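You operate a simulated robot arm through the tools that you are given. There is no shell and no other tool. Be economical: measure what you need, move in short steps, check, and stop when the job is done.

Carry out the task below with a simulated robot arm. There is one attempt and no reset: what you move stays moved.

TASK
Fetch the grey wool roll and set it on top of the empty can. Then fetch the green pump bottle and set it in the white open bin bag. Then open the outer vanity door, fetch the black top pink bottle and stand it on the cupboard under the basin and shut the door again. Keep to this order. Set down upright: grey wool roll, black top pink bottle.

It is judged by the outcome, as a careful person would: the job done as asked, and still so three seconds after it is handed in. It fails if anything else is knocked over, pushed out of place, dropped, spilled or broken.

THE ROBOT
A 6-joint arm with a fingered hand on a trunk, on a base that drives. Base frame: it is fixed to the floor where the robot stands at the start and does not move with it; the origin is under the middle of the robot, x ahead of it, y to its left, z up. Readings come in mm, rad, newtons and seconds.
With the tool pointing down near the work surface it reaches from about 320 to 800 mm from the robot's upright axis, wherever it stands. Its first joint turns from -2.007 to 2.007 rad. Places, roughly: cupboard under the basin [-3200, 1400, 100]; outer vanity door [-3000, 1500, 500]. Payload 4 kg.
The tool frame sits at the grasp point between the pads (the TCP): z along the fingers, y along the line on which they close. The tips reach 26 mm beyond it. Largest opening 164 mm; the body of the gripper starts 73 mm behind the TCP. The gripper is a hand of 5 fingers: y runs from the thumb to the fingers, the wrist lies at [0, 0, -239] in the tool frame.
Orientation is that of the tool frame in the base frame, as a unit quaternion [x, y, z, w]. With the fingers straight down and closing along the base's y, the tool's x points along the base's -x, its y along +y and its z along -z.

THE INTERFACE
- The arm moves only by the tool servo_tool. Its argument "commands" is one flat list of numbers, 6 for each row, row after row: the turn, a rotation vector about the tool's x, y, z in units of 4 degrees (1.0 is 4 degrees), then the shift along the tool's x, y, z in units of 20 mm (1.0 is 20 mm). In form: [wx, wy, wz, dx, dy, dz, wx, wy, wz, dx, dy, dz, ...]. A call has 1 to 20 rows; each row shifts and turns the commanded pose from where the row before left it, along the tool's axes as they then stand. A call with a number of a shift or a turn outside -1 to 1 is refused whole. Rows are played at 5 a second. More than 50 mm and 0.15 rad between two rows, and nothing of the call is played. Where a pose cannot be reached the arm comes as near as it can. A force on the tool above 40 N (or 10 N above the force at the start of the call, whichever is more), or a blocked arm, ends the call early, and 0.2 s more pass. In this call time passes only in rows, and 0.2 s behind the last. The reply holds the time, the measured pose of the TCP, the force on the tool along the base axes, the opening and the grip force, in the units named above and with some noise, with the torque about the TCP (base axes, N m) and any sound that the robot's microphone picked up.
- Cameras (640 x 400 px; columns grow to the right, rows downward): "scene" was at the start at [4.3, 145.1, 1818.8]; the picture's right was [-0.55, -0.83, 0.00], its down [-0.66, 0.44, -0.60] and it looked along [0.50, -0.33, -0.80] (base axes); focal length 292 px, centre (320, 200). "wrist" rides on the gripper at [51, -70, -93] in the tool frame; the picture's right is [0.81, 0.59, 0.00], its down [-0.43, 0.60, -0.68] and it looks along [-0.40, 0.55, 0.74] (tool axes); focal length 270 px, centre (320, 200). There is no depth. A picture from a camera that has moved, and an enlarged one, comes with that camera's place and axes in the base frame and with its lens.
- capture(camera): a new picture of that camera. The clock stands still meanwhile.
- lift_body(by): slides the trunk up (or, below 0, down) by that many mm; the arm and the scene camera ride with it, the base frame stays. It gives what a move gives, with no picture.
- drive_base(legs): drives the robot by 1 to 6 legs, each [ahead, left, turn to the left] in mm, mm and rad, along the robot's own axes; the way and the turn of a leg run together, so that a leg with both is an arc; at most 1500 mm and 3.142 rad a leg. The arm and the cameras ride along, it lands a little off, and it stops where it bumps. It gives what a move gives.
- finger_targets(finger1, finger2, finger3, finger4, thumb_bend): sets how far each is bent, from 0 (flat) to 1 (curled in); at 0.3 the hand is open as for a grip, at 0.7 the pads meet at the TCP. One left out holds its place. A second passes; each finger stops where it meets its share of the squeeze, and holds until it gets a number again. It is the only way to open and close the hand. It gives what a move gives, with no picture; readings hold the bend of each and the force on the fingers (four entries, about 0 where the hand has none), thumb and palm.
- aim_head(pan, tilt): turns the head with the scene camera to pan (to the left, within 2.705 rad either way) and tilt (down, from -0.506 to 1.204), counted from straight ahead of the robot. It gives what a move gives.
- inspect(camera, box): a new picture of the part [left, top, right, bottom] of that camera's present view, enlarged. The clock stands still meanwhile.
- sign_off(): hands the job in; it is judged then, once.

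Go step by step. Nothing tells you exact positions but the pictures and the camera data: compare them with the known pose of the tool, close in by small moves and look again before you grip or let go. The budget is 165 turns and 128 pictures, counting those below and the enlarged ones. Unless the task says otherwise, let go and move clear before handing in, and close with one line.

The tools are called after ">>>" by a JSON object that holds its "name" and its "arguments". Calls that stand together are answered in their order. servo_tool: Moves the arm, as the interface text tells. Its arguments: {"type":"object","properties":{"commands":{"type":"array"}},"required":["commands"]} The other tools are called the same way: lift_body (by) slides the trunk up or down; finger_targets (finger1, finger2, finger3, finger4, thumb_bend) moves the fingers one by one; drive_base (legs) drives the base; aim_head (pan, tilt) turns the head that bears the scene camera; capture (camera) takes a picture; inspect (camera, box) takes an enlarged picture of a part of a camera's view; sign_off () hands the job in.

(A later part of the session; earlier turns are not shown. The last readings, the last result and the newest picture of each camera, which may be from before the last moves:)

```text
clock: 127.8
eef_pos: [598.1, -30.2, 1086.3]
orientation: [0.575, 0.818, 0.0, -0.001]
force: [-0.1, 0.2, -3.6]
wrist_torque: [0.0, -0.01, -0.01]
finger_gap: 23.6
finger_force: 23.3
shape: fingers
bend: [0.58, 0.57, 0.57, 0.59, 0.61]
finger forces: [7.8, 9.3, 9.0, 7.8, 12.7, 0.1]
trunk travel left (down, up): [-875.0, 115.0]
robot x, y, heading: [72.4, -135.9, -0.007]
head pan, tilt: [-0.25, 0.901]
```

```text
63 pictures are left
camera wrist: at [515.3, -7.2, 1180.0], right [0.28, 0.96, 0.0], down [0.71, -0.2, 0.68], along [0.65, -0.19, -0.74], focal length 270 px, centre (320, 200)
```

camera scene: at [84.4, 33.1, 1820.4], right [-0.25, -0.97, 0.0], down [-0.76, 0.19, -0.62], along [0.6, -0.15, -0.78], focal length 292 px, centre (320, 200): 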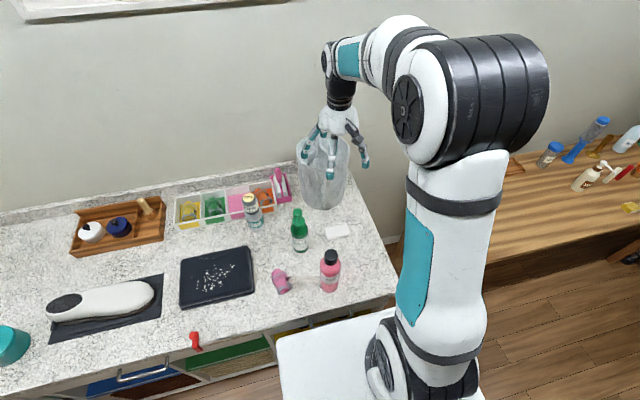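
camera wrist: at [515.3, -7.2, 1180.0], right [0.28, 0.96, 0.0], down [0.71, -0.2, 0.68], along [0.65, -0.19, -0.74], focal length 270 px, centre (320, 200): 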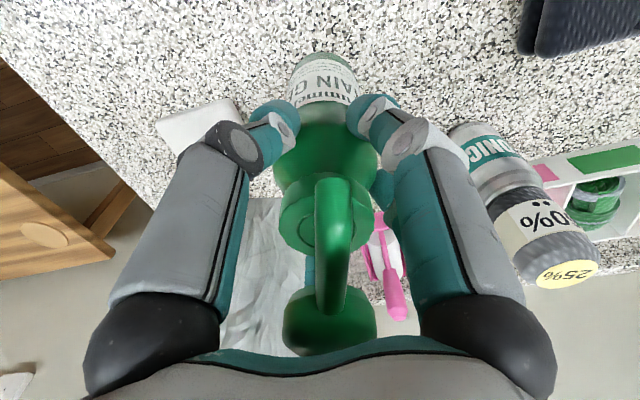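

Firmly held. Raising well above the bag rim.

>>> {"name": "servo_tool", "arguments": {"commands": [0, 0, 0, 0, 0, -1, 0, 0, 0, 0, 0, -1, 0, 0, 0, 0, 0, -1, 0, 0, 0, 0, 0, -1, 0, 0, 0, 0, 0, -1, 0, 0, 0, 0, 0, -1, 0, 0, 0, 0, 0, -1, 0, 0, 0, 0, 0, -1, 0, 0, 0, 0, 0, -1, 0, 0, 0, 0, 0, -1, 0, 0, 0, 0, 0, -1, 0, 0, 0, 0, 0, -1, 0, 0, 0, 0, 0, -1]}}

>>> {"name": "servo_tool", "arguments": {"commands": [0, 0, 0, -0.915, 0.698, 0, 0, 0, 0, -0.915, 0.698, 0, 0, 0, 0, -0.915, 0.698, 0, 0, 0, 0, -0.915, 0.698, 0, 0, 0, 0, -0.915, 0.698, 0, 0, 0, 0, -0.915, 0.698, 0, 0, 0, 0, -0.915, 0.698, 0, 0, 0, 0, -0.915, 0.698, 0]}}

>>> {"name": "capture", "arguments": {"camera": "scene"}}

>>> {"name": "capture", "arguments": {"camera": "wrist"}}

```text
clock: 130.6
eef_pos: [600.8, -31.9, 1349.9]
orientation: [0.574, 0.819, 0.0, -0.001]
force: [0.1, -0.3, -3.7]
wrist_torque: [-0.02, 0.0, 0.02]
finger_gap: 23.5
finger_force: 22.9
shape: fingers
bend: [0.58, 0.57, 0.57, 0.59, 0.61]
finger forces: [7.9, 9.2, 9.1, 7.8, 12.6, 0.0]
trunk travel left (down, up): [-875.0, 115.0]
robot x, y, heading: [67.7, -134.8, -0.002]
head pan, tilt: [-0.25, 0.901]
```

```text
clock: 132.4
eef_pos: [755.3, -130.3, 1346.1]
orientation: [0.574, 0.819, -0.001, -0.002]
force: [-0.5, 0.1, -2.7]
wrist_torque: [-0.01, 0.01, 0.01]
finger_gap: 23.3
finger_force: 23.2
shape: fingers
bend: [0.58, 0.57, 0.57, 0.59, 0.61]
finger forces: [8.0, 9.4, 9.1, 7.6, 12.5, 0.0]
trunk travel left (down, up): [-875.0, 115.0]
robot x, y, heading: [70.8, -136.4, -0.004]
head pan, tilt: [-0.25, 0.901]
```

```text
62 pictures are left
camera scene: at [87.0, 32.7, 1820.4], right [-0.25, -0.97, 0.0], down [-0.76, 0.2, -0.62], along [0.6, -0.15, -0.78], focal length 292 px, centre (320, 200)
```

scene: 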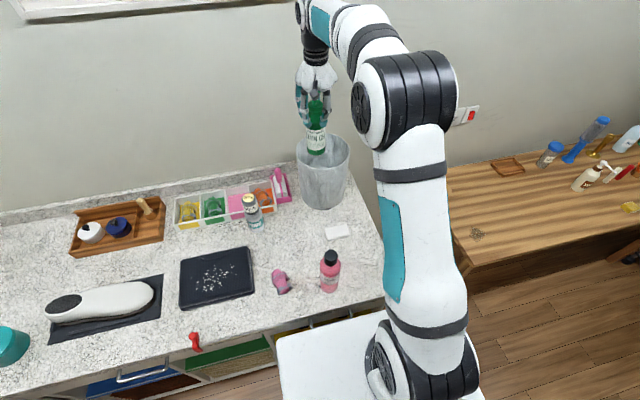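

```text
61 pictures are left
camera wrist: at [672.3, -106.9, 1439.3], right [0.28, 0.96, 0.0], down [0.71, -0.2, 0.68], along [0.65, -0.19, -0.74], focal length 270 px, centre (320, 200)
```

wrist: 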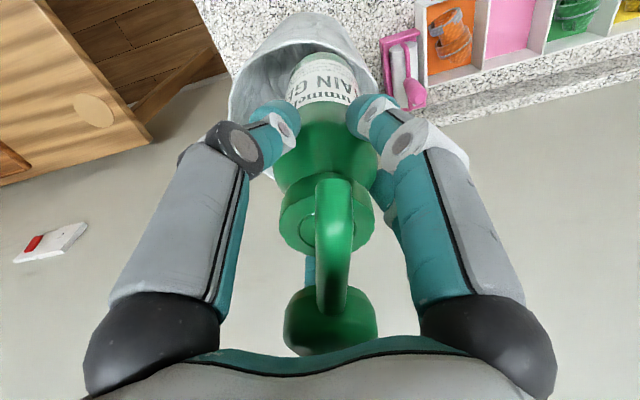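

>>> {"name": "servo_tool", "arguments": {"commands": [0, 0, 0, -0.85, 0.58, 0, 0, 0, 0, -0.85, 0.58, 0, 0, 0, 0, -0.85, 0.58, 0, 0, 0, 0, 0, 0, 0]}}

>>> {"name": "capture", "arguments": {"camera": "wrist"}}

>>> {"name": "inspect", "arguments": {"camera": "scene", "box": [260, 20, 400, 240]}}

```text
clock: 133.4
eef_pos: [788.6, -165.7, 1333.8]
orientation: [0.574, 0.819, 0.002, 0.002]
force: [-0.4, 0.4, -1.9]
wrist_torque: [-0.01, 0.0, 0.01]
finger_gap: 23.6
finger_force: 23.2
shape: fingers
bend: [0.58, 0.57, 0.57, 0.59, 0.61]
finger forces: [8.1, 9.4, 9.1, 7.7, 12.4, 0.0]
out of reach, approached as far as the arm can: row 2, 3
trunk travel left (down, up): [-875.0, 115.0]
robot x, y, heading: [67.4, -132.1, -0.007]
head pan, tilt: [-0.25, 0.901]
```

```text
60 pictures are left
camera wrist: at [704.8, -141.8, 1425.4], right [0.28, 0.96, 0.0], down [0.7, -0.2, 0.68], along [0.66, -0.19, -0.73], focal length 270 px, centre (320, 200)
```

wrist: 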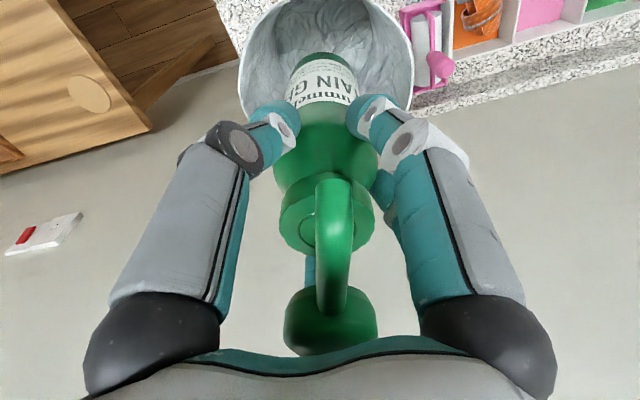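

```text
1.82 times, centred on (330, 130) of scene
camera zoom: at [84.9, 33.4, 1820.3], right [-0.25, -0.97, 0.0], down [-0.76, 0.19, -0.62], along [0.6, -0.15, -0.78], focal length 530 px, centre (302, 327)
```

zoom: 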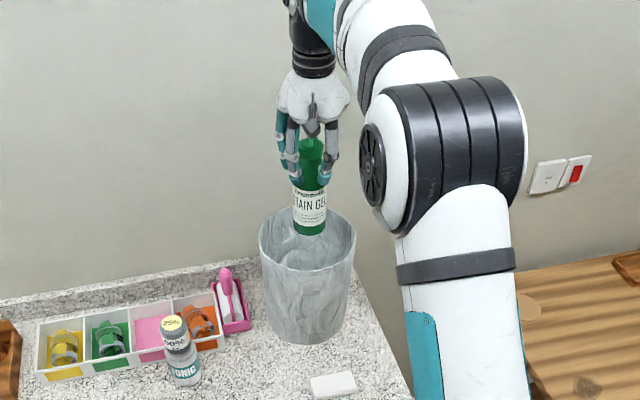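

The arm is just at its reach limit; the bag centre reads (811,-165), so I'll nudge the base 22 mm forward to bring the bottle over it.

>>> {"name": "drive_base", "arguments": {"legs": [[22, 0, 0]]}}

>>> {"name": "servo_tool", "arguments": {"commands": [0, 0, 0, 0, 0, 0.5, 0, 0, 0, 0, 0, 0.5]}}

>>> {"name": "capture", "arguments": {"camera": "wrist"}}

>>> {"name": "inspect", "arguments": {"camera": "scene", "box": [260, 20, 400, 240]}}

```text
clock: 134.2
eef_pos: [810.9, -166.0, 1332.0]
orientation: [0.574, 0.819, 0.001, 0.002]
force: [0.9, -0.2, -4.0]
wrist_torque: [0.02, 0.03, 0.01]
finger_gap: 23.5
finger_force: 23.6
shape: fingers
bend: [0.58, 0.57, 0.57, 0.59, 0.61]
finger forces: [8.0, 9.4, 9.1, 7.7, 12.6, 0.1]
trunk travel left (down, up): [-875.0, 115.0]
robot x, y, heading: [88.0, -135.4, 0.003]
head pan, tilt: [-0.25, 0.901]
```

```text
clock: 134.8
eef_pos: [812.6, -167.4, 1313.6]
orientation: [0.574, 0.819, 0.001, 0.001]
force: [0.3, -0.5, -3.5]
wrist_torque: [0.02, 0.05, 0.03]
finger_gap: 23.2
finger_force: 23.6
shape: fingers
bend: [0.58, 0.57, 0.57, 0.59, 0.61]
finger forces: [7.9, 9.5, 9.1, 7.6, 12.5, 0.0]
trunk travel left (down, up): [-875.0, 115.0]
robot x, y, heading: [90.5, -133.6, -0.006]
head pan, tilt: [-0.25, 0.901]
```

```text
58 pictures are left
camera wrist: at [728.3, -143.3, 1405.2], right [0.28, 0.96, 0.0], down [0.7, -0.2, 0.68], along [0.65, -0.19, -0.73], focal length 270 px, centre (320, 200)
```

wrist: 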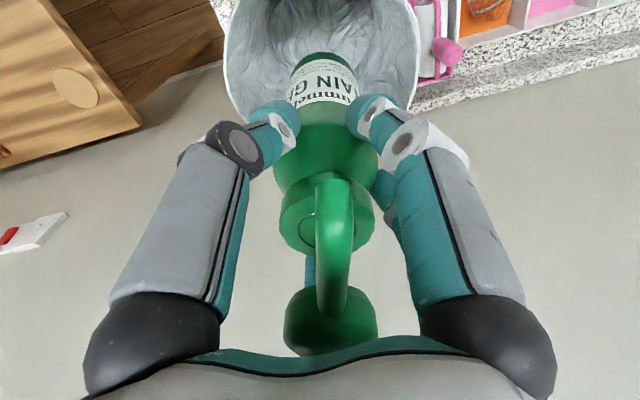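

```text
1.82 times, centred on (330, 130) of scene
camera zoom: at [107.7, 32.9, 1820.3], right [-0.25, -0.97, 0.0], down [-0.76, 0.2, -0.62], along [0.6, -0.15, -0.78], focal length 530 px, centre (302, 327)
```

zoom: 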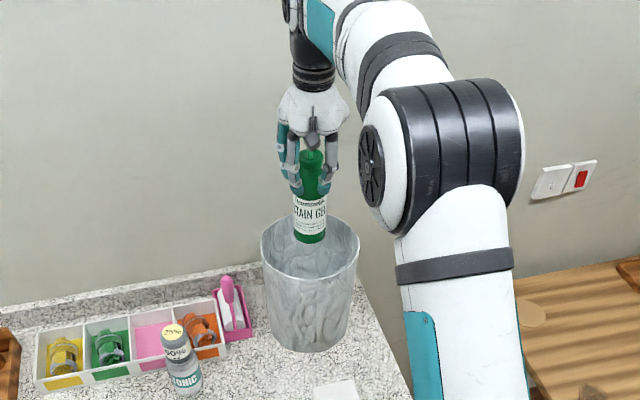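

The bottle is inside the rim circle in both views. I'll lower it partway into the bag and check.

>>> {"name": "servo_tool", "arguments": {"commands": [0, 0, 0, 0, 0, 1, 0, 0, 0, 0, 0, 1, 0, 0, 0, 0, 0, 1, 0, 0, 0, 0, 0, 1, 0, 0, 0, 0, 0, 1, 0, 0, 0, 0, 0, 1]}}

>>> {"name": "inspect", "arguments": {"camera": "scene", "box": [260, 40, 400, 240]}}

>>> {"name": "capture", "arguments": {"camera": "wrist"}}

```text
clock: 136.2
eef_pos: [809.9, -166.1, 1190.2]
orientation: [0.574, 0.819, 0.002, 0.002]
force: [-1.1, 0.3, -3.1]
wrist_torque: [-0.04, 0.01, 0.0]
finger_gap: 23.4
finger_force: 23.8
shape: fingers
bend: [0.58, 0.57, 0.57, 0.59, 0.61]
finger forces: [7.8, 9.4, 9.0, 7.7, 12.5, 0.0]
trunk travel left (down, up): [-875.0, 115.0]
robot x, y, heading: [85.3, -134.6, -0.003]
head pan, tilt: [-0.25, 0.901]
```

```text
2.00 times, centred on (330, 140) of scene
camera zoom: at [107.7, 32.8, 1820.4], right [-0.25, -0.97, 0.0], down [-0.76, 0.2, -0.62], along [0.6, -0.15, -0.78], focal length 583 px, centre (300, 320)
```

zoom: 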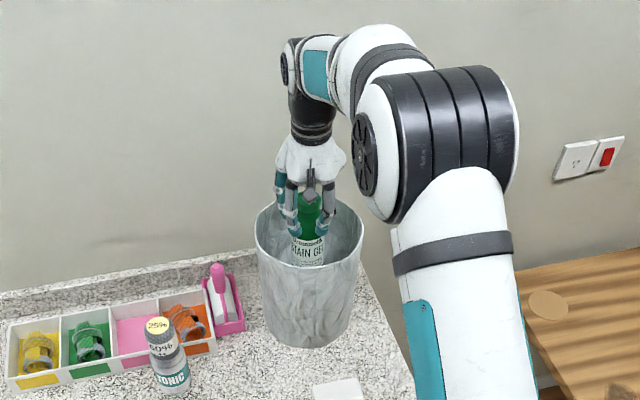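

```text
55 pictures are left
camera wrist: at [726.4, -142.6, 1283.3], right [0.28, 0.96, 0.0], down [0.7, -0.2, 0.68], along [0.65, -0.19, -0.73], focal length 270 px, centre (320, 200)
```

wrist: 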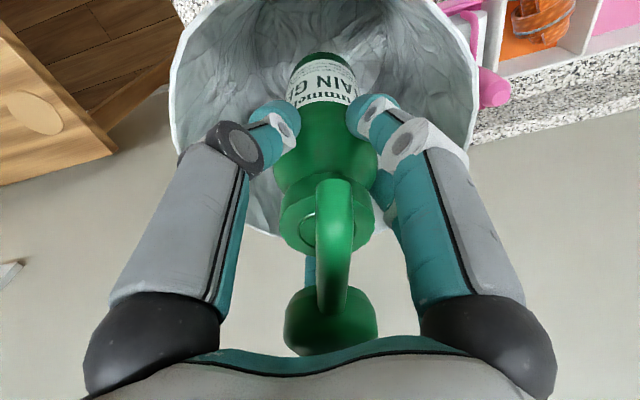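

>>> {"name": "servo_tool", "arguments": {"commands": [0, 0, 0, 0, 0.2, 1, 0, 0, 0, 0, 0, 1, 0, 0, 0, 0, 0, 1, 0, 0, 0, 0, 0, 1, 0, 0, 0, 0, 0, 1]}}

>>> {"name": "inspect", "arguments": {"camera": "scene", "box": [280, 80, 370, 200]}}

>>> {"name": "capture", "arguments": {"camera": "wrist"}}

```text
clock: 137.4
eef_pos: [815.1, -163.0, 1094.2]
orientation: [0.575, 0.818, 0.001, 0.003]
force: [-0.3, 0.1, -3.0]
wrist_torque: [-0.01, 0.04, -0.01]
finger_gap: 23.6
finger_force: 22.8
shape: fingers
bend: [0.58, 0.57, 0.57, 0.59, 0.61]
finger forces: [7.9, 9.3, 9.1, 7.7, 12.4, 0.0]
trunk travel left (down, up): [-875.0, 115.0]
robot x, y, heading: [89.0, -137.6, 0.003]
head pan, tilt: [-0.25, 0.901]
```

```text
3.33 times, centred on (325, 140) of scene
camera zoom: at [107.7, 32.9, 1820.4], right [-0.25, -0.97, 0.0], down [-0.76, 0.2, -0.62], along [0.6, -0.15, -0.78], focal length 972 px, centre (303, 400)
```

zoom: 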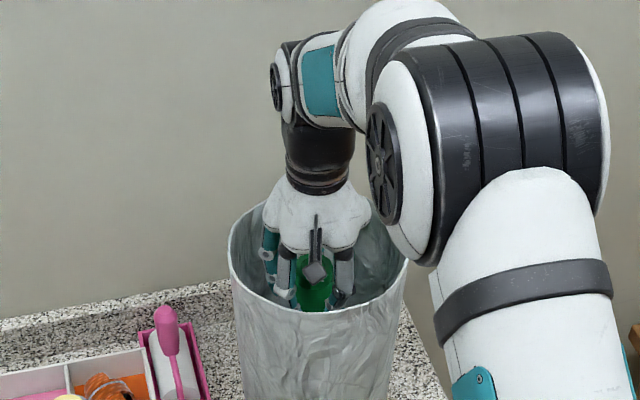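

```text
53 pictures are left
camera wrist: at [731.8, -140.5, 1186.7], right [0.28, 0.96, 0.0], down [0.7, -0.2, 0.68], along [0.65, -0.19, -0.73], focal length 270 px, centre (320, 200)
```

wrist: 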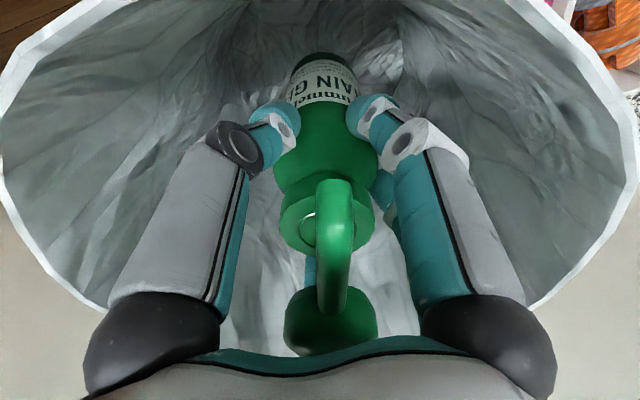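

Well centred, with the wrist camera clear inside the rim. Continuing down slowly.

>>> {"name": "servo_tool", "arguments": {"commands": [0, 0, 0, 0, 0, 0.7, 0, 0, 0, 0, 0, 0.7, 0, 0, 0, 0, 0, 0]}}

>>> {"name": "servo_tool", "arguments": {"commands": [0, 0, 0, 0, 0, 0.3, 0, 0, 0, 0, 0, 0]}}

>>> {"name": "inspect", "arguments": {"camera": "scene", "box": [280, 80, 370, 200]}}

```text
clock: 138.2
eef_pos: [814.9, -164.8, 1065.7]
orientation: [0.574, 0.819, 0.002, 0.003]
force: [0.9, 0.1, -3.3]
wrist_torque: [-0.05, 0.0, 0.04]
finger_gap: 23.4
finger_force: 23.6
shape: fingers
bend: [0.58, 0.57, 0.57, 0.59, 0.61]
finger forces: [7.9, 9.5, 9.0, 7.7, 12.3, 0.1]
trunk travel left (down, up): [-875.0, 115.0]
robot x, y, heading: [90.9, -139.1, 0.001]
head pan, tilt: [-0.25, 0.901]
```

```text
clock: 138.8
eef_pos: [815.8, -166.3, 1059.9]
orientation: [0.574, 0.819, 0.002, 0.002]
force: [-0.4, -0.3, -3.1]
wrist_torque: [-0.02, -0.02, 0.0]
finger_gap: 23.3
finger_force: 24.1
shape: fingers
bend: [0.58, 0.57, 0.57, 0.59, 0.61]
finger forces: [7.9, 9.4, 9.1, 7.7, 12.4, 0.0]
trunk travel left (down, up): [-875.0, 115.0]
robot x, y, heading: [89.2, -135.2, -0.001]
head pan, tilt: [-0.25, 0.901]
```

```text
3.33 times, centred on (325, 140) of scene
camera zoom: at [106.8, 32.9, 1820.4], right [-0.25, -0.97, 0.0], down [-0.76, 0.2, -0.62], along [0.6, -0.15, -0.78], focal length 972 px, centre (303, 400)
```

zoom: 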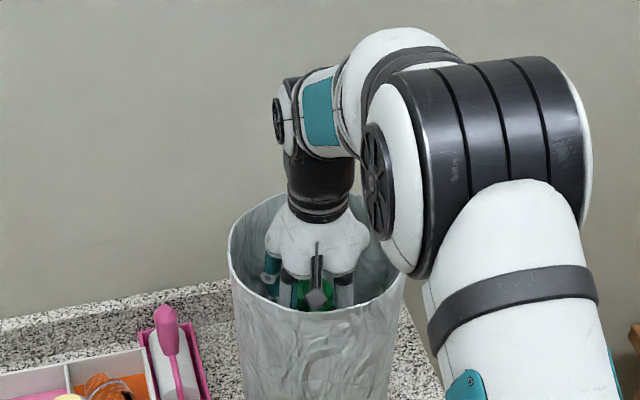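

Still free; a few more small steps until the bottle touches the bag's floor.

>>> {"name": "servo_tool", "arguments": {"commands": [0, 0, 0, 0, 0, 0.2, 0, 0, 0, 0, 0, 0]}}

>>> {"name": "servo_tool", "arguments": {"commands": [0, 0, 0, 0, 0, 0.2, 0, 0, 0, 0, 0, 0]}}

>>> {"name": "servo_tool", "arguments": {"commands": [0, 0, 0, 0, 0, 0.15, 0, 0, 0, 0, 0, 0]}}

```text
clock: 139.4
eef_pos: [815.9, -165.0, 1055.6]
orientation: [0.574, 0.819, 0.001, 0.002]
force: [-0.7, 0.1, -2.5]
wrist_torque: [0.01, 0.03, 0.01]
finger_gap: 23.2
finger_force: 22.9
shape: fingers
bend: [0.58, 0.57, 0.57, 0.59, 0.61]
finger forces: [7.9, 9.4, 9.1, 7.7, 12.3, 0.0]
trunk travel left (down, up): [-875.0, 115.0]
robot x, y, heading: [91.3, -133.2, -0.006]
head pan, tilt: [-0.25, 0.901]
```

```text
clock: 140.0
eef_pos: [817.0, -165.3, 1051.4]
orientation: [0.574, 0.819, 0.002, 0.002]
force: [0.1, -0.6, -1.1]
wrist_torque: [0.0, -0.03, -0.03]
finger_gap: 23.1
finger_force: 23.7
shape: fingers
bend: [0.58, 0.57, 0.57, 0.59, 0.61]
finger forces: [8.0, 9.4, 9.2, 7.7, 12.5, 0.0]
trunk travel left (down, up): [-875.0, 115.0]
robot x, y, heading: [91.1, -137.6, -0.0]
head pan, tilt: [-0.25, 0.901]
```

```text
clock: 140.6
eef_pos: [816.5, -165.3, 1049.4]
orientation: [0.575, 0.818, 0.003, 0.004]
force: [0.0, 0.3, 11.1]
wrist_torque: [0.0, 0.01, 0.01]
finger_gap: 23.3
finger_force: 24.7
shape: fingers
bend: [0.58, 0.57, 0.57, 0.59, 0.61]
finger forces: [8.4, 9.8, 9.7, 8.1, 13.1, 0.0]
trunk travel left (down, up): [-875.0, 115.0]
robot x, y, heading: [93.2, -135.5, -0.002]
head pan, tilt: [-0.25, 0.901]
```

Touchdown. Releasing and withdrawing straight up.

>>> {"name": "finger_targets", "arguments": {"finger1": 0.48, "finger2": 0.48, "finger3": 0.48, "finger4": 0.48, "thumb_bend": 0.48}}

>>> {"name": "finger_targets", "arguments": {"finger1": 0.36, "finger2": 0.36, "finger3": 0.36, "finger4": 0.36, "thumb_bend": 0.36}}

>>> {"name": "servo_tool", "arguments": {"commands": [0, 0, 0, 0, 0, -0.5, 0, 0, 0, 0, 0, -0.5, 0, 0, 0, 0, 0, -1, 0, 0, 0, 0, 0, -1, 0, 0, 0, 0, 0, -1, 0, 0, 0, 0, 0, -1]}}

>>> {"name": "capture", "arguments": {"camera": "wrist"}}

```text
clock: 141.6
eef_pos: [814.9, -164.2, 1048.7]
orientation: [0.574, 0.819, 0.001, 0.002]
force: [-0.2, -0.6, -0.4]
wrist_torque: [0.01, -0.01, -0.04]
finger_gap: 47.4
finger_force: 0.1
shape: fingers
bend: [0.48, 0.48, 0.48, 0.48, 0.48]
finger forces: [0.0, 0.0, 0.0, 0.1, 0.1, 0.1]
trunk travel left (down, up): [-875.0, 115.0]
robot x, y, heading: [91.7, -134.9, 0.003]
head pan, tilt: [-0.25, 0.901]
```

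```text
clock: 142.6
eef_pos: [815.6, -164.0, 1047.7]
orientation: [0.574, 0.819, 0.002, 0.002]
force: [0.7, 0.2, 0.4]
wrist_torque: [-0.01, -0.04, 0.04]
finger_gap: 73.1
finger_force: 4.6
shape: fingers
bend: [0.38, 0.37, 0.37, 0.38, 0.37]
finger forces: [2.1, 1.5, 1.4, 1.8, 2.6, 0.0]
trunk travel left (down, up): [-875.0, 115.0]
robot x, y, heading: [89.5, -133.3, -0.006]
head pan, tilt: [-0.25, 0.901]
```

```text
clock: 144.0
eef_pos: [815.7, -165.3, 1150.6]
orientation: [0.574, 0.819, 0.001, 0.003]
force: [-0.2, -0.7, -0.4]
wrist_torque: [-0.02, 0.0, 0.01]
finger_gap: 76.4
finger_force: 0.0
shape: fingers
bend: [0.36, 0.36, 0.36, 0.36, 0.36]
finger forces: [0.1, 0.2, 0.0, 0.0, 0.1, 0.1]
trunk travel left (down, up): [-875.0, 115.0]
robot x, y, heading: [93.1, -133.6, -0.003]
head pan, tilt: [-0.25, 0.901]
```

```text
51 pictures are left
camera wrist: at [732.1, -141.3, 1242.8], right [0.28, 0.96, 0.0], down [0.7, -0.2, 0.68], along [0.66, -0.19, -0.73], focal length 270 px, centre (320, 200)
```

wrist: 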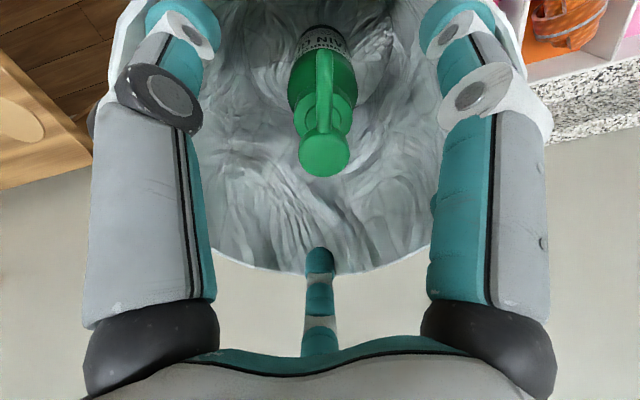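

The bottle stands in the bag. Withdrawing fully and checking.

>>> {"name": "servo_tool", "arguments": {"commands": [0, 0, 0, 0, 0, -1, 0, 0, 0, 0, 0, -1, 0, 0, 0, 0, 0, -1, 0, 0, 0, 0, 0, -1, 0, 0, 0, 0, 0, -1, 0, 0, 0, 0, 0, -1, 0, 0, 0, 0, 0, -1]}}

>>> {"name": "capture", "arguments": {"camera": "scene"}}

```text
clock: 145.6
eef_pos: [813.0, -164.1, 1288.4]
orientation: [0.575, 0.818, 0.001, 0.002]
force: [0.6, 0.6, -0.1]
wrist_torque: [0.0, -0.02, 0.02]
finger_gap: 76.3
finger_force: 0.0
shape: fingers
bend: [0.36, 0.36, 0.36, 0.36, 0.36]
finger forces: [0.0, 0.1, 0.0, 0.0, 0.0, 0.0]
trunk travel left (down, up): [-875.0, 115.0]
robot x, y, heading: [90.4, -132.9, -0.004]
head pan, tilt: [-0.25, 0.901]
```

```text
50 pictures are left
camera scene: at [106.1, 33.0, 1820.3], right [-0.25, -0.97, 0.0], down [-0.76, 0.2, -0.62], along [0.6, -0.15, -0.78], focal length 292 px, centre (320, 200)
```

scene: 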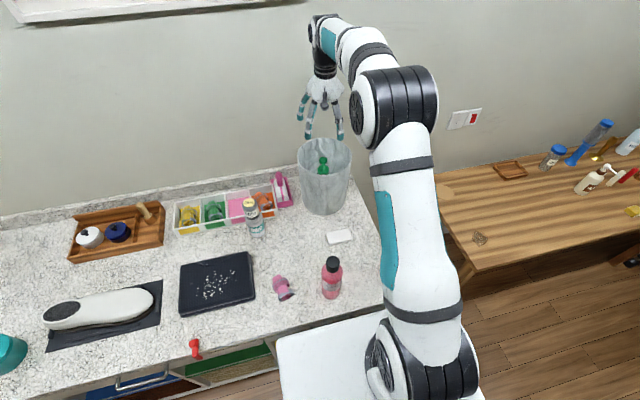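

Both placed items stand well. I'll retract the arm, then back out to the hall towards the bathroom to open the vanity door first.

>>> {"name": "servo_tool", "arguments": {"commands": [0, 0, 0, 0.34, -0.94, -0.4, 0, 0, 0, 0.34, -0.94, -0.4, 0, 0, 0, 0.34, -0.94, -0.4, 0, 0, 0, 0.34, -0.94, -0.4, 0, 0, 0, 0.34, -0.94, -0.4, 0, 0, 0, 0.34, -0.94, -0.4, 0, 0, 0, 0.34, -0.94, -0.4, 0, 0, 0, 0.34, -0.94, -0.4, 0, 0, 0, 0.34, -0.94, 0, 0, 0, 0, 0.34, -0.94, 0, 0, 0, 0, 0.34, -0.94, 0, 0, 0, 0, 0.34, -0.94, 0]}}

>>> {"name": "drive_base", "arguments": {"legs": [[-1400, 0, 0], [-1100, 0, 0]]}}

>>> {"name": "drive_base", "arguments": {"legs": [[0, 0, 1.57]]}}

>>> {"name": "aim_head", "arguments": {"pan": 0.2, "tilt": 0.45}}

>>> {"name": "capture", "arguments": {"camera": "scene"}}

```text
clock: 148.2
eef_pos: [571.7, -166.3, 1349.8]
orientation: [0.574, 0.819, 0.002, 0.003]
force: [-0.1, 0.4, -0.3]
wrist_torque: [0.02, -0.02, -0.02]
finger_gap: 76.2
finger_force: 0.0
shape: fingers
bend: [0.36, 0.36, 0.36, 0.36, 0.36]
finger forces: [0.0, 0.1, 0.0, 0.1, 0.1, 0.0]
trunk travel left (down, up): [-875.0, 115.0]
robot x, y, heading: [93.0, -134.5, 0.0]
head pan, tilt: [-0.25, 0.901]
```

```text
clock: 160.4
eef_pos: [-1922.2, -214.9, 1348.8]
orientation: [0.561, 0.828, 0.003, 0.002]
force: [0.3, 0.8, -0.3]
wrist_torque: [0.03, -0.01, 0.04]
finger_gap: 76.3
finger_force: 0.0
shape: fingers
bend: [0.36, 0.36, 0.36, 0.36, 0.36]
finger forces: [0.0, 0.0, 0.0, 0.0, 0.1, 0.0]
trunk travel left (down, up): [-875.0, 115.0]
robot x, y, heading: [-2403.4, -202.6, 0.035]
head pan, tilt: [-0.25, 0.901]
```

```text
clock: 164.7
eef_pos: [-2402.3, 282.7, 1349.3]
orientation: [-0.201, 0.98, 0.003, 0.0]
force: [-0.6, 0.0, 0.3]
wrist_torque: [-0.02, -0.01, -0.02]
finger_gap: 76.3
finger_force: 0.1
shape: fingers
bend: [0.36, 0.36, 0.36, 0.36, 0.36]
finger forces: [0.0, 0.1, 0.1, 0.0, 0.1, 0.0]
trunk travel left (down, up): [-875.0, 115.0]
robot x, y, heading: [-2400.6, -200.7, 1.628]
head pan, tilt: [-0.25, 0.901]
```

```text
clock: 165.6
eef_pos: [-2400.5, 282.3, 1348.3]
orientation: [-0.201, 0.98, 0.002, 0.001]
force: [-0.2, -0.3, 0.3]
wrist_torque: [0.02, -0.04, -0.01]
finger_gap: 76.2
finger_force: 0.0
shape: fingers
bend: [0.36, 0.36, 0.36, 0.36, 0.36]
finger forces: [0.0, 0.1, 0.0, 0.0, 0.1, 0.1]
trunk travel left (down, up): [-875.0, 115.0]
robot x, y, heading: [-2407.2, -203.3, 1.623]
head pan, tilt: [0.201, 0.45]
```

```text
49 pictures are left
camera scene: at [-2607.1, -181.1, 1858.6], right [0.97, 0.25, 0.0], down [0.11, -0.42, -0.9], along [-0.23, 0.87, -0.44], focal length 292 px, centre (320, 200)
```

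scene: 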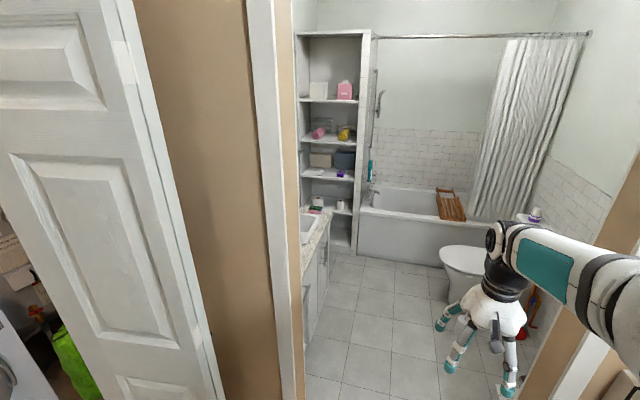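

The vanity is on the left inside the bathroom, with its front at about x≈-3025. I'll drive in and look at it.

>>> {"name": "drive_base", "arguments": {"legs": [[0, 0, -0.05], [1150, 0, 0]]}}

>>> {"name": "aim_head", "arguments": {"pan": 1.2, "tilt": 0.8}}

>>> {"name": "capture", "arguments": {"camera": "scene"}}

```text
clock: 171.8
eef_pos: [-2363.3, 1429.0, 1349.5]
orientation: [-0.167, 0.986, 0.003, 0.0]
force: [0.3, 0.2, -0.7]
wrist_torque: [-0.02, -0.04, -0.01]
finger_gap: 76.0
finger_force: 0.1
shape: fingers
bend: [0.36, 0.36, 0.36, 0.36, 0.36]
finger forces: [0.0, 0.0, 0.0, 0.0, 0.0, 0.0]
trunk travel left (down, up): [-875.0, 115.0]
robot x, y, heading: [-2400.6, 946.2, 1.56]
head pan, tilt: [0.201, 0.45]
```

```text
clock: 173.1
eef_pos: [-2364.3, 1427.8, 1348.4]
orientation: [-0.168, 0.986, 0.002, 0.001]
force: [-0.1, 0.2, 0.4]
wrist_torque: [-0.02, 0.0, 0.0]
finger_gap: 76.1
finger_force: 0.1
shape: fingers
bend: [0.36, 0.36, 0.36, 0.36, 0.36]
finger forces: [0.0, 0.0, 0.0, 0.0, 0.0, 0.1]
trunk travel left (down, up): [-875.0, 115.0]
robot x, y, heading: [-2400.2, 947.2, 1.563]
head pan, tilt: [1.201, 0.799]
```

```text
48 pictures are left
camera scene: at [-2658.9, 920.1, 1828.3], right [0.37, 0.93, 0.0], down [0.66, -0.27, -0.7], along [-0.65, 0.26, -0.72], focal length 292 px, centre (320, 200)
```

scene: 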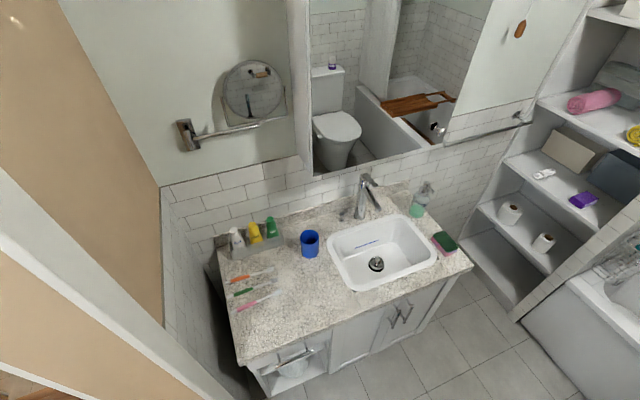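

>>> {"name": "drive_base", "arguments": {"legs": [[450, 0, 0], [0, -120, 0], [0, 0, 1.57]]}}

>>> {"name": "aim_head", "arguments": {"pan": 0.05, "tilt": 0.95}}

>>> {"name": "capture", "arguments": {"camera": "scene"}}

```text
clock: 180.4
eef_pos: [-2761.8, 1401.4, 1348.7]
orientation: [0.821, -0.571, -0.003, 0.002]
force: [1.1, -0.9, 0.3]
wrist_torque: [0.01, 0.01, 0.02]
finger_gap: 76.1
finger_force: 0.0
shape: fingers
bend: [0.36, 0.36, 0.36, 0.36, 0.36]
finger forces: [0.0, 0.0, 0.0, 0.0, 0.0, 0.0]
trunk travel left (down, up): [-875.0, 115.0]
robot x, y, heading: [-2279.9, 1370.2, -3.14]
head pan, tilt: [1.201, 0.799]
```

```text
clock: 181.7
eef_pos: [-2762.3, 1400.6, 1349.0]
orientation: [0.821, -0.571, -0.003, 0.002]
force: [0.2, -0.3, -0.1]
wrist_torque: [-0.02, 0.01, -0.01]
finger_gap: 76.3
finger_force: 0.0
shape: fingers
bend: [0.36, 0.36, 0.36, 0.36, 0.36]
finger forces: [0.0, 0.0, 0.0, 0.0, 0.1, 0.0]
trunk travel left (down, up): [-875.0, 115.0]
robot x, y, heading: [-2280.5, 1372.6, -3.135]
head pan, tilt: [0.051, 0.949]
```

```text
47 pictures are left
camera scene: at [-2289.5, 1185.1, 1816.7], right [-0.06, 1.0, 0.0], down [0.81, 0.05, -0.58], along [-0.58, -0.03, -0.81], focal length 292 px, centre (320, 200)
```

scene: 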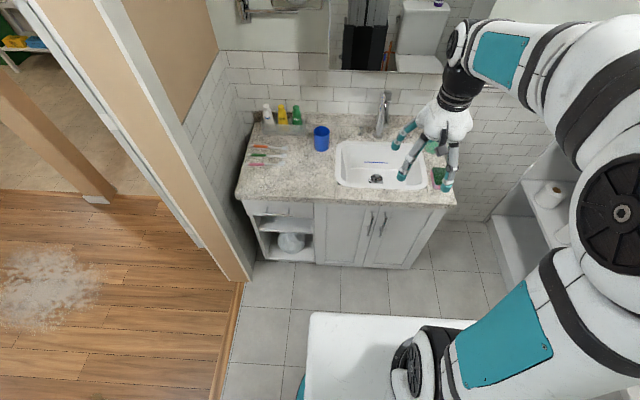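

>>> {"name": "inspect", "arguments": {"camera": "scene", "box": [300, 180, 460, 280]}}

```text
4.00 times, centred on (380, 230) of scene
camera zoom: at [-2289.5, 1185.1, 1816.7], right [-0.06, 1.0, 0.0], down [0.81, 0.05, -0.58], along [-0.58, -0.03, -0.81], focal length 1166 px, centre (80, 80)
```

zoom: 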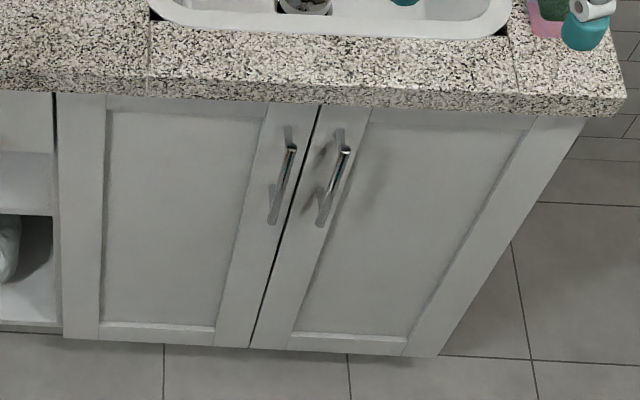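

Two doors with handles at the middle; the outer one is the right-hand door (y≈1409–1700), with its handle bar at about (-2990,1437), z 567–730 and the hinge on the far right. I'll lower the trunk and turn the hand to face the door horizontally.

>>> {"name": "lift_body", "arguments": {"by": -480}}

>>> {"name": "servo_tool", "arguments": {"commands": [0, 0, -1, 0, 0, 0, 0, 0, -1, 0, 0, 0, 0, 0, -1, 0, 0, 0, 0, 0, -1, 0, 0, 0, 0, 0, -1, 0, 0, 0, 0, 0, -1, 0, 0, 0, 0, 0, -1, 0, 0, 0, 0, 0, -1, 0, 0, 0, 0, 0, -1, 0, 0, 0, 0, 0, -1, 0, 0, 0, 0, 0, -1, 0, 0, 0, 0, 0, -1, 0, 0, 0, 0, 0, -1, 0, 0, 0, 0, 0, -1, 0, 0, 0, 0, 0, -1, 0, 0, 0, 0, 0, -1, 0, 0, 0, 0, 0, -1, 0, 0, 0, 0, 0, -0.4, 0, 0, 0]}}

>>> {"name": "servo_tool", "arguments": {"commands": [0, 0, 0, -1, 0, 1, 0, 0, 0, -1, 0, 1, 0, 0, 0, -1, 0, 1, 0, 0, 0, -1, 0, 1, 0, 0, 0, -1, 0, 1, 0, 0, 0, 0, 0, 1, 0, 0, 0, 0, 0, 1, 0, 0, 0, 0, 0, 1, 0, 0, 0, 0, 0, 1, 0, 0, 0, 0, 0, 1]}}

```text
refused: -480 is not a number from -400 to 400
```

```text
clock: 185.5
eef_pos: [-2761.3, 1400.7, 1349.2]
orientation: [1.0, 0.0, -0.003, 0.0]
force: [-0.7, 0.5, -0.1]
wrist_torque: [0.02, -0.03, 0.0]
finger_gap: 76.4
finger_force: 0.0
shape: fingers
bend: [0.36, 0.36, 0.36, 0.36, 0.36]
finger forces: [0.0, 0.0, 0.0, 0.1, 0.0, 0.0]
trunk travel left (down, up): [-875.0, 115.0]
robot x, y, heading: [-2278.5, 1377.1, -3.132]
head pan, tilt: [0.051, 0.949]
```

```text
clock: 187.7
eef_pos: [-2865.8, 1400.8, 1149.3]
orientation: [1.0, 0.0, -0.002, 0.0]
force: [0.2, 0.5, -0.5]
wrist_torque: [0.0, -0.06, -0.01]
finger_gap: 76.5
finger_force: 0.1
shape: fingers
bend: [0.36, 0.36, 0.36, 0.36, 0.36]
finger forces: [0.0, 0.1, 0.0, 0.0, 0.0, 0.0]
trunk travel left (down, up): [-875.0, 115.0]
robot x, y, heading: [-2277.0, 1372.3, -3.136]
head pan, tilt: [0.051, 0.949]
```

>>> {"name": "lift_body", "arguments": {"by": -400}}

>>> {"name": "lift_body", "arguments": {"by": -100}}

>>> {"name": "servo_tool", "arguments": {"commands": [0, -1, 0, 0, 0, 0, 0, -1, 0, 0, 0, 0, 0, -1, 0, 0, 0, 0, 0, -1, 0, 0, 0, 0, 0, -1, 0, 0, 0, 0, 0, -1, 0, 0, 0, 0, 0, -1, 0, 0, 0, 0, 0, -1, 0, 0, 0, 0, 0, -1, 0, 0, 0, 0, 0, -1, 0, 0, 0, 0, 0, -1, 0, 0, 0, 0, 0, -1, 0, 0, 0, 0, 0, -1, 0, 0, 0, 0, 0, -1, 0, 0, 0, 0, 0, -1, 0, 0, 0, 0, 0, -1, 0, 0, 0, 0, 0, -1, 0, 0, 0, 0, 0, -1, 0, 0, 0, 0, 0, -1, 0, 0, 0, 0, 0, -1, 0, 0, 0, 0]}}

>>> {"name": "servo_tool", "arguments": {"commands": [0, -1, 0, 0, 0, 0, 0, -1, 0, 0, 0, 0, 0, -0.5, 0, 0, 0, 0]}}

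>>> {"name": "capture", "arguments": {"camera": "wrist"}}

>>> {"name": "capture", "arguments": {"camera": "scene"}}

```text
clock: 191.6
eef_pos: [-2865.8, 1401.2, 748.8]
orientation: [1.0, 0.0, -0.002, 0.0]
force: [0.2, 0.6, -1.9]
wrist_torque: [-0.03, -0.04, -0.03]
finger_gap: 76.3
finger_force: 0.0
shape: fingers
bend: [0.36, 0.36, 0.36, 0.36, 0.36]
finger forces: [0.0, 0.0, 0.0, 0.0, 0.1, 0.0]
trunk travel left (down, up): [-475.0, 515.0]
robot x, y, heading: [-2276.6, 1372.1, -3.138]
head pan, tilt: [0.051, 0.949]
```

```text
clock: 192.9
eef_pos: [-2865.5, 1401.2, 650.0]
orientation: [1.0, 0.001, -0.002, 0.0]
force: [0.0, -0.2, 0.6]
wrist_torque: [-0.01, -0.01, 0.0]
finger_gap: 76.4
finger_force: 0.1
shape: fingers
bend: [0.36, 0.36, 0.36, 0.36, 0.36]
finger forces: [0.0, 0.1, 0.0, 0.0, 0.1, 0.1]
trunk travel left (down, up): [-375.0, 615.0]
robot x, y, heading: [-2281.5, 1373.5, -3.135]
head pan, tilt: [0.051, 0.949]
```

```text
clock: 197.1
eef_pos: [-2882.6, 1426.8, 700.0]
orientation: [0.861, -0.013, -0.504, -0.061]
force: [-0.3, -0.4, -0.5]
wrist_torque: [0.01, -0.01, 0.01]
finger_gap: 76.1
finger_force: 0.0
shape: fingers
bend: [0.36, 0.36, 0.36, 0.36, 0.36]
finger forces: [0.1, 0.0, 0.0, 0.1, 0.0, 0.1]
out of reach, approached as far as the arm can: row 8, 9, 10, 11, 12, 13, 14, 15, 16
trunk travel left (down, up): [-375.0, 615.0]
robot x, y, heading: [-2281.9, 1372.7, -3.134]
head pan, tilt: [0.051, 0.949]
```

```text
clock: 197.9
eef_pos: [-2880.7, 1427.6, 697.4]
orientation: [0.814, -0.007, -0.577, -0.062]
force: [-0.2, 0.5, -0.5]
wrist_torque: [0.0, 0.02, -0.04]
finger_gap: 76.2
finger_force: 0.1
shape: fingers
bend: [0.36, 0.36, 0.36, 0.36, 0.36]
finger forces: [0.1, 0.0, 0.0, 0.0, 0.1, 0.0]
trunk travel left (down, up): [-375.0, 615.0]
robot x, y, heading: [-2279.9, 1375.1, -3.137]
head pan, tilt: [0.051, 0.949]
```

```text
45 pictures are left
camera wrist: at [-2772.5, 1489.2, 687.8], right [0.22, -0.53, -0.82], down [0.44, -0.69, 0.57], along [-0.87, -0.49, 0.08], focal length 270 px, centre (320, 200)
```

wrist: 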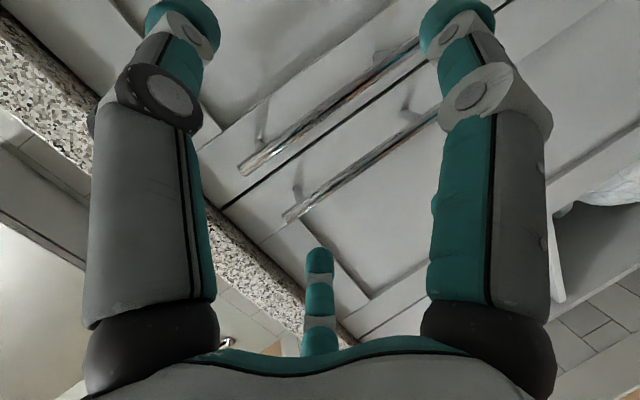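

```text
44 pictures are left
camera scene: at [-2289.5, 1185.2, 1316.7], right [-0.06, 1.0, 0.0], down [0.81, 0.05, -0.58], along [-0.58, -0.03, -0.81], focal length 292 px, centre (320, 200)
```

scene: 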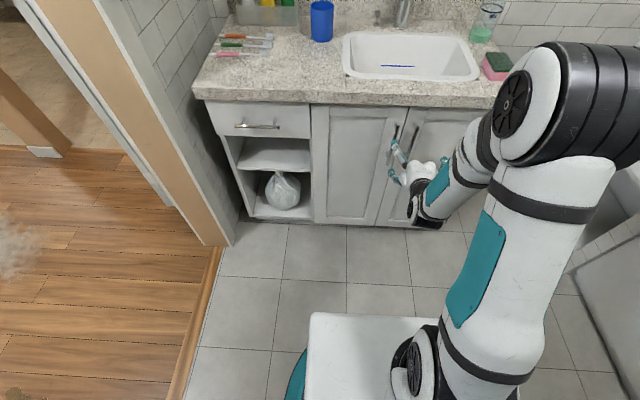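

The arm is folded too tightly to level the hand here. I'll back the base 150 mm so the arm can stretch, then finish the pitch while extending.

>>> {"name": "drive_base", "arguments": {"legs": [[-150, 0, 0]]}}

>>> {"name": "servo_tool", "arguments": {"commands": [0, 0, 0, 0, 0, 1, 0, 0, 0, 0, 0, 1, 0, 0, 0, 0, 0, 1, 0, 0, 0, 0, 0, 1, 0, -1, 0, 0, 0, 0.5, 0, -1, 0, 0, 0, 0.5, 0, -1, 0, 0, 0, 0.5, 0, -1, 0, 0, 0, 0.5, 0, -0.7, 0, 0, 0, 0.5]}}

```text
clock: 198.7
eef_pos: [-2868.6, 1427.7, 698.9]
orientation: [0.814, -0.006, -0.577, -0.062]
force: [-0.1, -0.2, 0.5]
wrist_torque: [0.01, 0.03, -0.01]
finger_gap: 76.6
finger_force: 0.0
shape: fingers
bend: [0.36, 0.36, 0.36, 0.36, 0.36]
finger forces: [0.1, 0.0, 0.1, 0.1, 0.0, 0.0]
trunk travel left (down, up): [-375.0, 615.0]
robot x, y, heading: [-2264.3, 1371.6, -3.135]
head pan, tilt: [0.051, 0.949]
stopped in leg 1: the robot was blocked; the commanded pose is now the measured one
```

```text
clock: 200.2
eef_pos: [-2955.0, 1436.4, 664.8]
orientation: [0.773, 0.0, -0.631, -0.061]
force: [24.8, -1.5, 10.2]
wrist_torque: [-0.31, -1.34, 1.59]
finger_gap: 76.4
finger_force: 14.6
shape: fingers
bend: [0.36, 0.33, 0.32, 0.36, 0.36]
finger forces: [0.0, 25.7, 4.6, 0.0, 0.1, 0.0]
trunk travel left (down, up): [-375.0, 615.0]
robot x, y, heading: [-2265.7, 1374.0, -3.128]
head pan, tilt: [0.051, 0.949]
stopped in row 7: the force on the tool passed its limit (the readings are from after the stop); the commanded pose is now the measured one
```

The base was blocked behind and a finger touched the door front. I'll back the hand off and see what's behind the robot.

>>> {"name": "servo_tool", "arguments": {"commands": [0, 0, 0, 0, 0, -1, 0, 0, 0, 0, 0, -1, 0, 0, 0, 0, 0, -1, 0, 0, 0, 0, 0, -1]}}

>>> {"name": "aim_head", "arguments": {"pan": -2.5, "tilt": 0.9}}

>>> {"name": "capture", "arguments": {"camera": "scene"}}

>>> {"name": "aim_head", "arguments": {"pan": 2.6, "tilt": 0.9}}

>>> {"name": "capture", "arguments": {"camera": "scene"}}

```text
clock: 201.2
eef_pos: [-2880.9, 1431.9, 681.8]
orientation: [0.773, -0.002, -0.631, -0.063]
force: [0.1, 0.4, -0.5]
wrist_torque: [-0.01, 0.02, -0.03]
finger_gap: 76.3
finger_force: 0.0
shape: fingers
bend: [0.36, 0.36, 0.36, 0.36, 0.36]
finger forces: [0.0, 0.0, 0.1, 0.0, 0.0, 0.0]
trunk travel left (down, up): [-375.0, 615.0]
robot x, y, heading: [-2266.5, 1372.7, -3.135]
head pan, tilt: [0.051, 0.949]
```

```text
clock: 203.5
eef_pos: [-2882.7, 1430.9, 681.1]
orientation: [0.774, -0.001, -0.63, -0.062]
force: [0.8, -0.1, 0.5]
wrist_torque: [0.01, 0.03, 0.01]
finger_gap: 76.4
finger_force: 0.0
shape: fingers
bend: [0.36, 0.36, 0.36, 0.36, 0.36]
finger forces: [0.0, 0.1, 0.0, 0.0, 0.0, 0.0]
trunk travel left (down, up): [-375.0, 615.0]
robot x, y, heading: [-2263.2, 1371.0, -3.132]
head pan, tilt: [-2.499, 0.901]
```

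```text
43 pictures are left
camera scene: at [-2141.6, 1235.0, 1320.4], right [0.6, -0.8, 0.0], down [-0.62, -0.47, -0.62], along [0.49, 0.38, -0.78], focal length 292 px, centre (320, 200)
```

scene: 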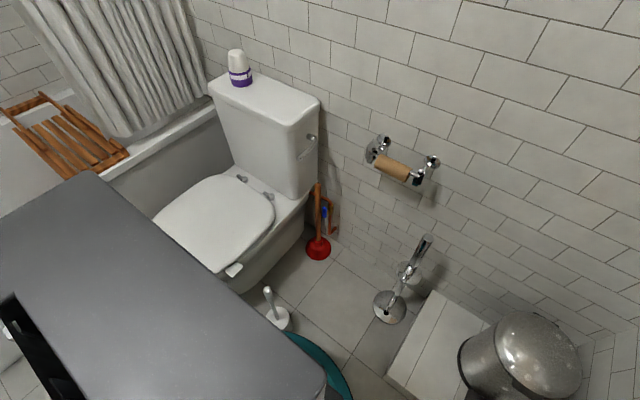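

```text
clock: 207.5
eef_pos: [-2881.2, 1430.7, 680.1]
orientation: [0.774, -0.001, -0.631, -0.062]
force: [-0.6, -0.4, -0.8]
wrist_torque: [-0.03, -0.04, 0.01]
finger_gap: 76.4
finger_force: 0.0
shape: fingers
bend: [0.36, 0.36, 0.36, 0.36, 0.36]
finger forces: [0.0, 0.0, 0.1, 0.0, 0.0, 0.0]
trunk travel left (down, up): [-375.0, 615.0]
robot x, y, heading: [-2268.0, 1372.4, -3.132]
head pan, tilt: [2.601, 0.901]
```

```text
42 pictures are left
camera scene: at [-2136.8, 1150.9, 1320.4], right [-0.51, -0.86, 0.0], down [-0.67, 0.4, -0.62], along [0.53, -0.32, -0.78], focal length 292 px, centre (320, 200)
```

scene: 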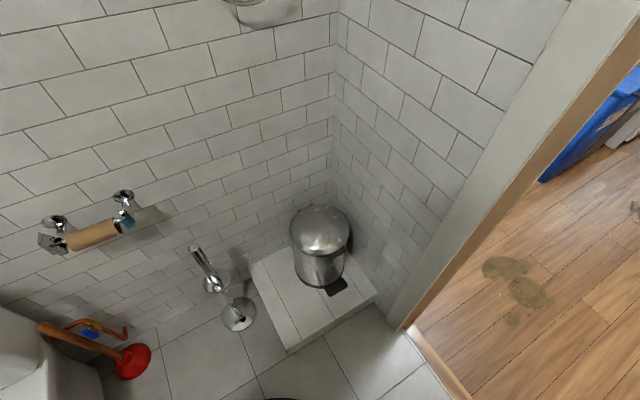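

Nothing behind looks disturbed. The hand is now within ~11° of level, good enough; I'll half-close it and look at the handle.

>>> {"name": "finger_targets", "arguments": {"finger1": 0.48, "finger2": 0.48, "finger3": 0.48, "finger4": 0.48, "thumb_bend": 0.48}}

>>> {"name": "aim_head", "arguments": {"pan": 0.1, "tilt": 0.75}}

>>> {"name": "capture", "arguments": {"camera": "wrist"}}

>>> {"name": "inspect", "arguments": {"camera": "scene", "box": [320, 120, 520, 280]}}

```text
clock: 208.5
eef_pos: [-2881.2, 1430.7, 679.7]
orientation: [0.773, 0.0, -0.631, -0.061]
force: [-0.4, 0.1, -0.5]
wrist_torque: [-0.04, 0.01, 0.02]
finger_gap: 47.6
finger_force: 0.0
shape: fingers
bend: [0.48, 0.48, 0.48, 0.48, 0.48]
finger forces: [0.0, 0.0, 0.0, 0.0, 0.0, 0.0]
trunk travel left (down, up): [-375.0, 615.0]
robot x, y, heading: [-2263.8, 1372.7, -3.134]
head pan, tilt: [2.601, 0.901]
```

```text
clock: 210.7
eef_pos: [-2882.1, 1430.9, 679.9]
orientation: [0.773, -0.001, -0.631, -0.062]
force: [-0.5, -0.4, 0.1]
wrist_torque: [-0.01, 0.04, 0.02]
finger_gap: 47.8
finger_force: 0.0
shape: fingers
bend: [0.48, 0.48, 0.48, 0.48, 0.48]
finger forces: [0.0, 0.0, 0.1, 0.0, 0.1, 0.0]
trunk travel left (down, up): [-375.0, 615.0]
robot x, y, heading: [-2264.5, 1372.2, -3.132]
head pan, tilt: [0.099, 0.75]
```

```text
41 pictures are left
camera wrist: at [-2774.7, 1494.4, 655.9], right [0.12, -0.52, -0.84], down [0.53, -0.69, 0.5], along [-0.84, -0.5, 0.19], focal length 270 px, centre (320, 200)
```

wrist: 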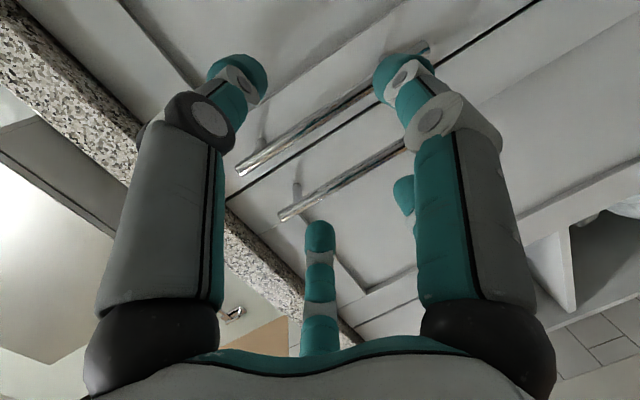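

```text
2.50 times, centred on (420, 200) of scene
camera zoom: at [-2284.1, 1180.5, 1332.3], right [-0.11, 0.99, 0.0], down [0.68, 0.07, -0.73], along [-0.73, -0.08, -0.68], focal length 729 px, centre (70, 200)
```

zoom: 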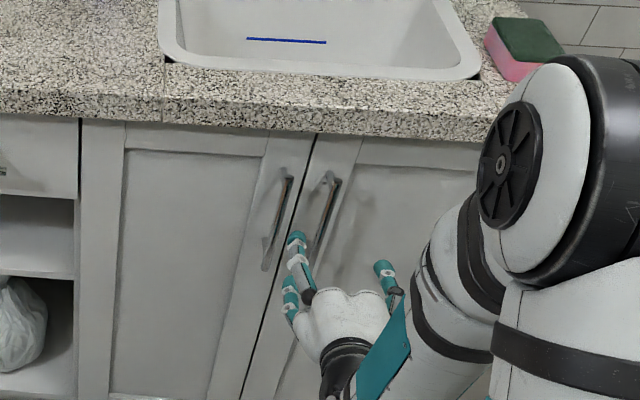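

The outer door's bar is about 8 mm to the -y side of the tool axis. I'll shift and approach with care.

>>> {"name": "servo_tool", "arguments": {"commands": [0, 0, 0, 0, 0.42, 0, 0, 0, 0, 0, 0, 1, 0, 0, 0, 0, 0, 1, 0, 0, 0, 0, 0, 1]}}

>>> {"name": "capture", "arguments": {"camera": "wrist"}}

```text
clock: 211.7
eef_pos: [-2938.1, 1428.0, 664.9]
orientation: [0.773, -0.003, -0.631, -0.063]
force: [0.4, 1.3, -0.1]
wrist_torque: [0.0, 0.05, -0.06]
finger_gap: 47.6
finger_force: 1.2
shape: fingers
bend: [0.48, 0.48, 0.49, 0.48, 0.48]
finger forces: [0.1, 0.0, 1.0, 0.9, 0.0, 0.0]
trunk travel left (down, up): [-375.0, 615.0]
robot x, y, heading: [-2269.6, 1375.3, -3.136]
head pan, tilt: [0.099, 0.75]
```

```text
39 pictures are left
camera wrist: at [-2832.3, 1491.4, 641.6], right [0.12, -0.52, -0.84], down [0.52, -0.69, 0.5], along [-0.84, -0.5, 0.19], focal length 270 px, centre (320, 200)
```

wrist: 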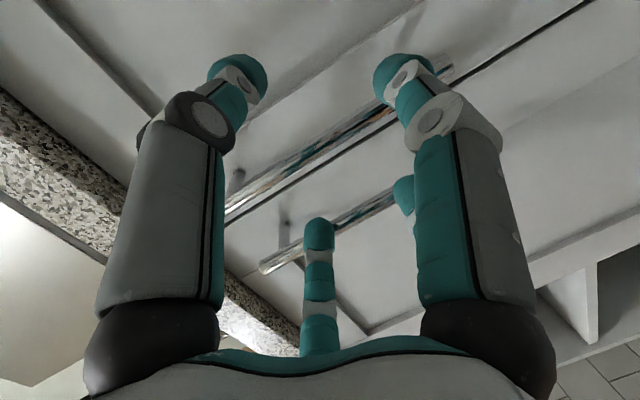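

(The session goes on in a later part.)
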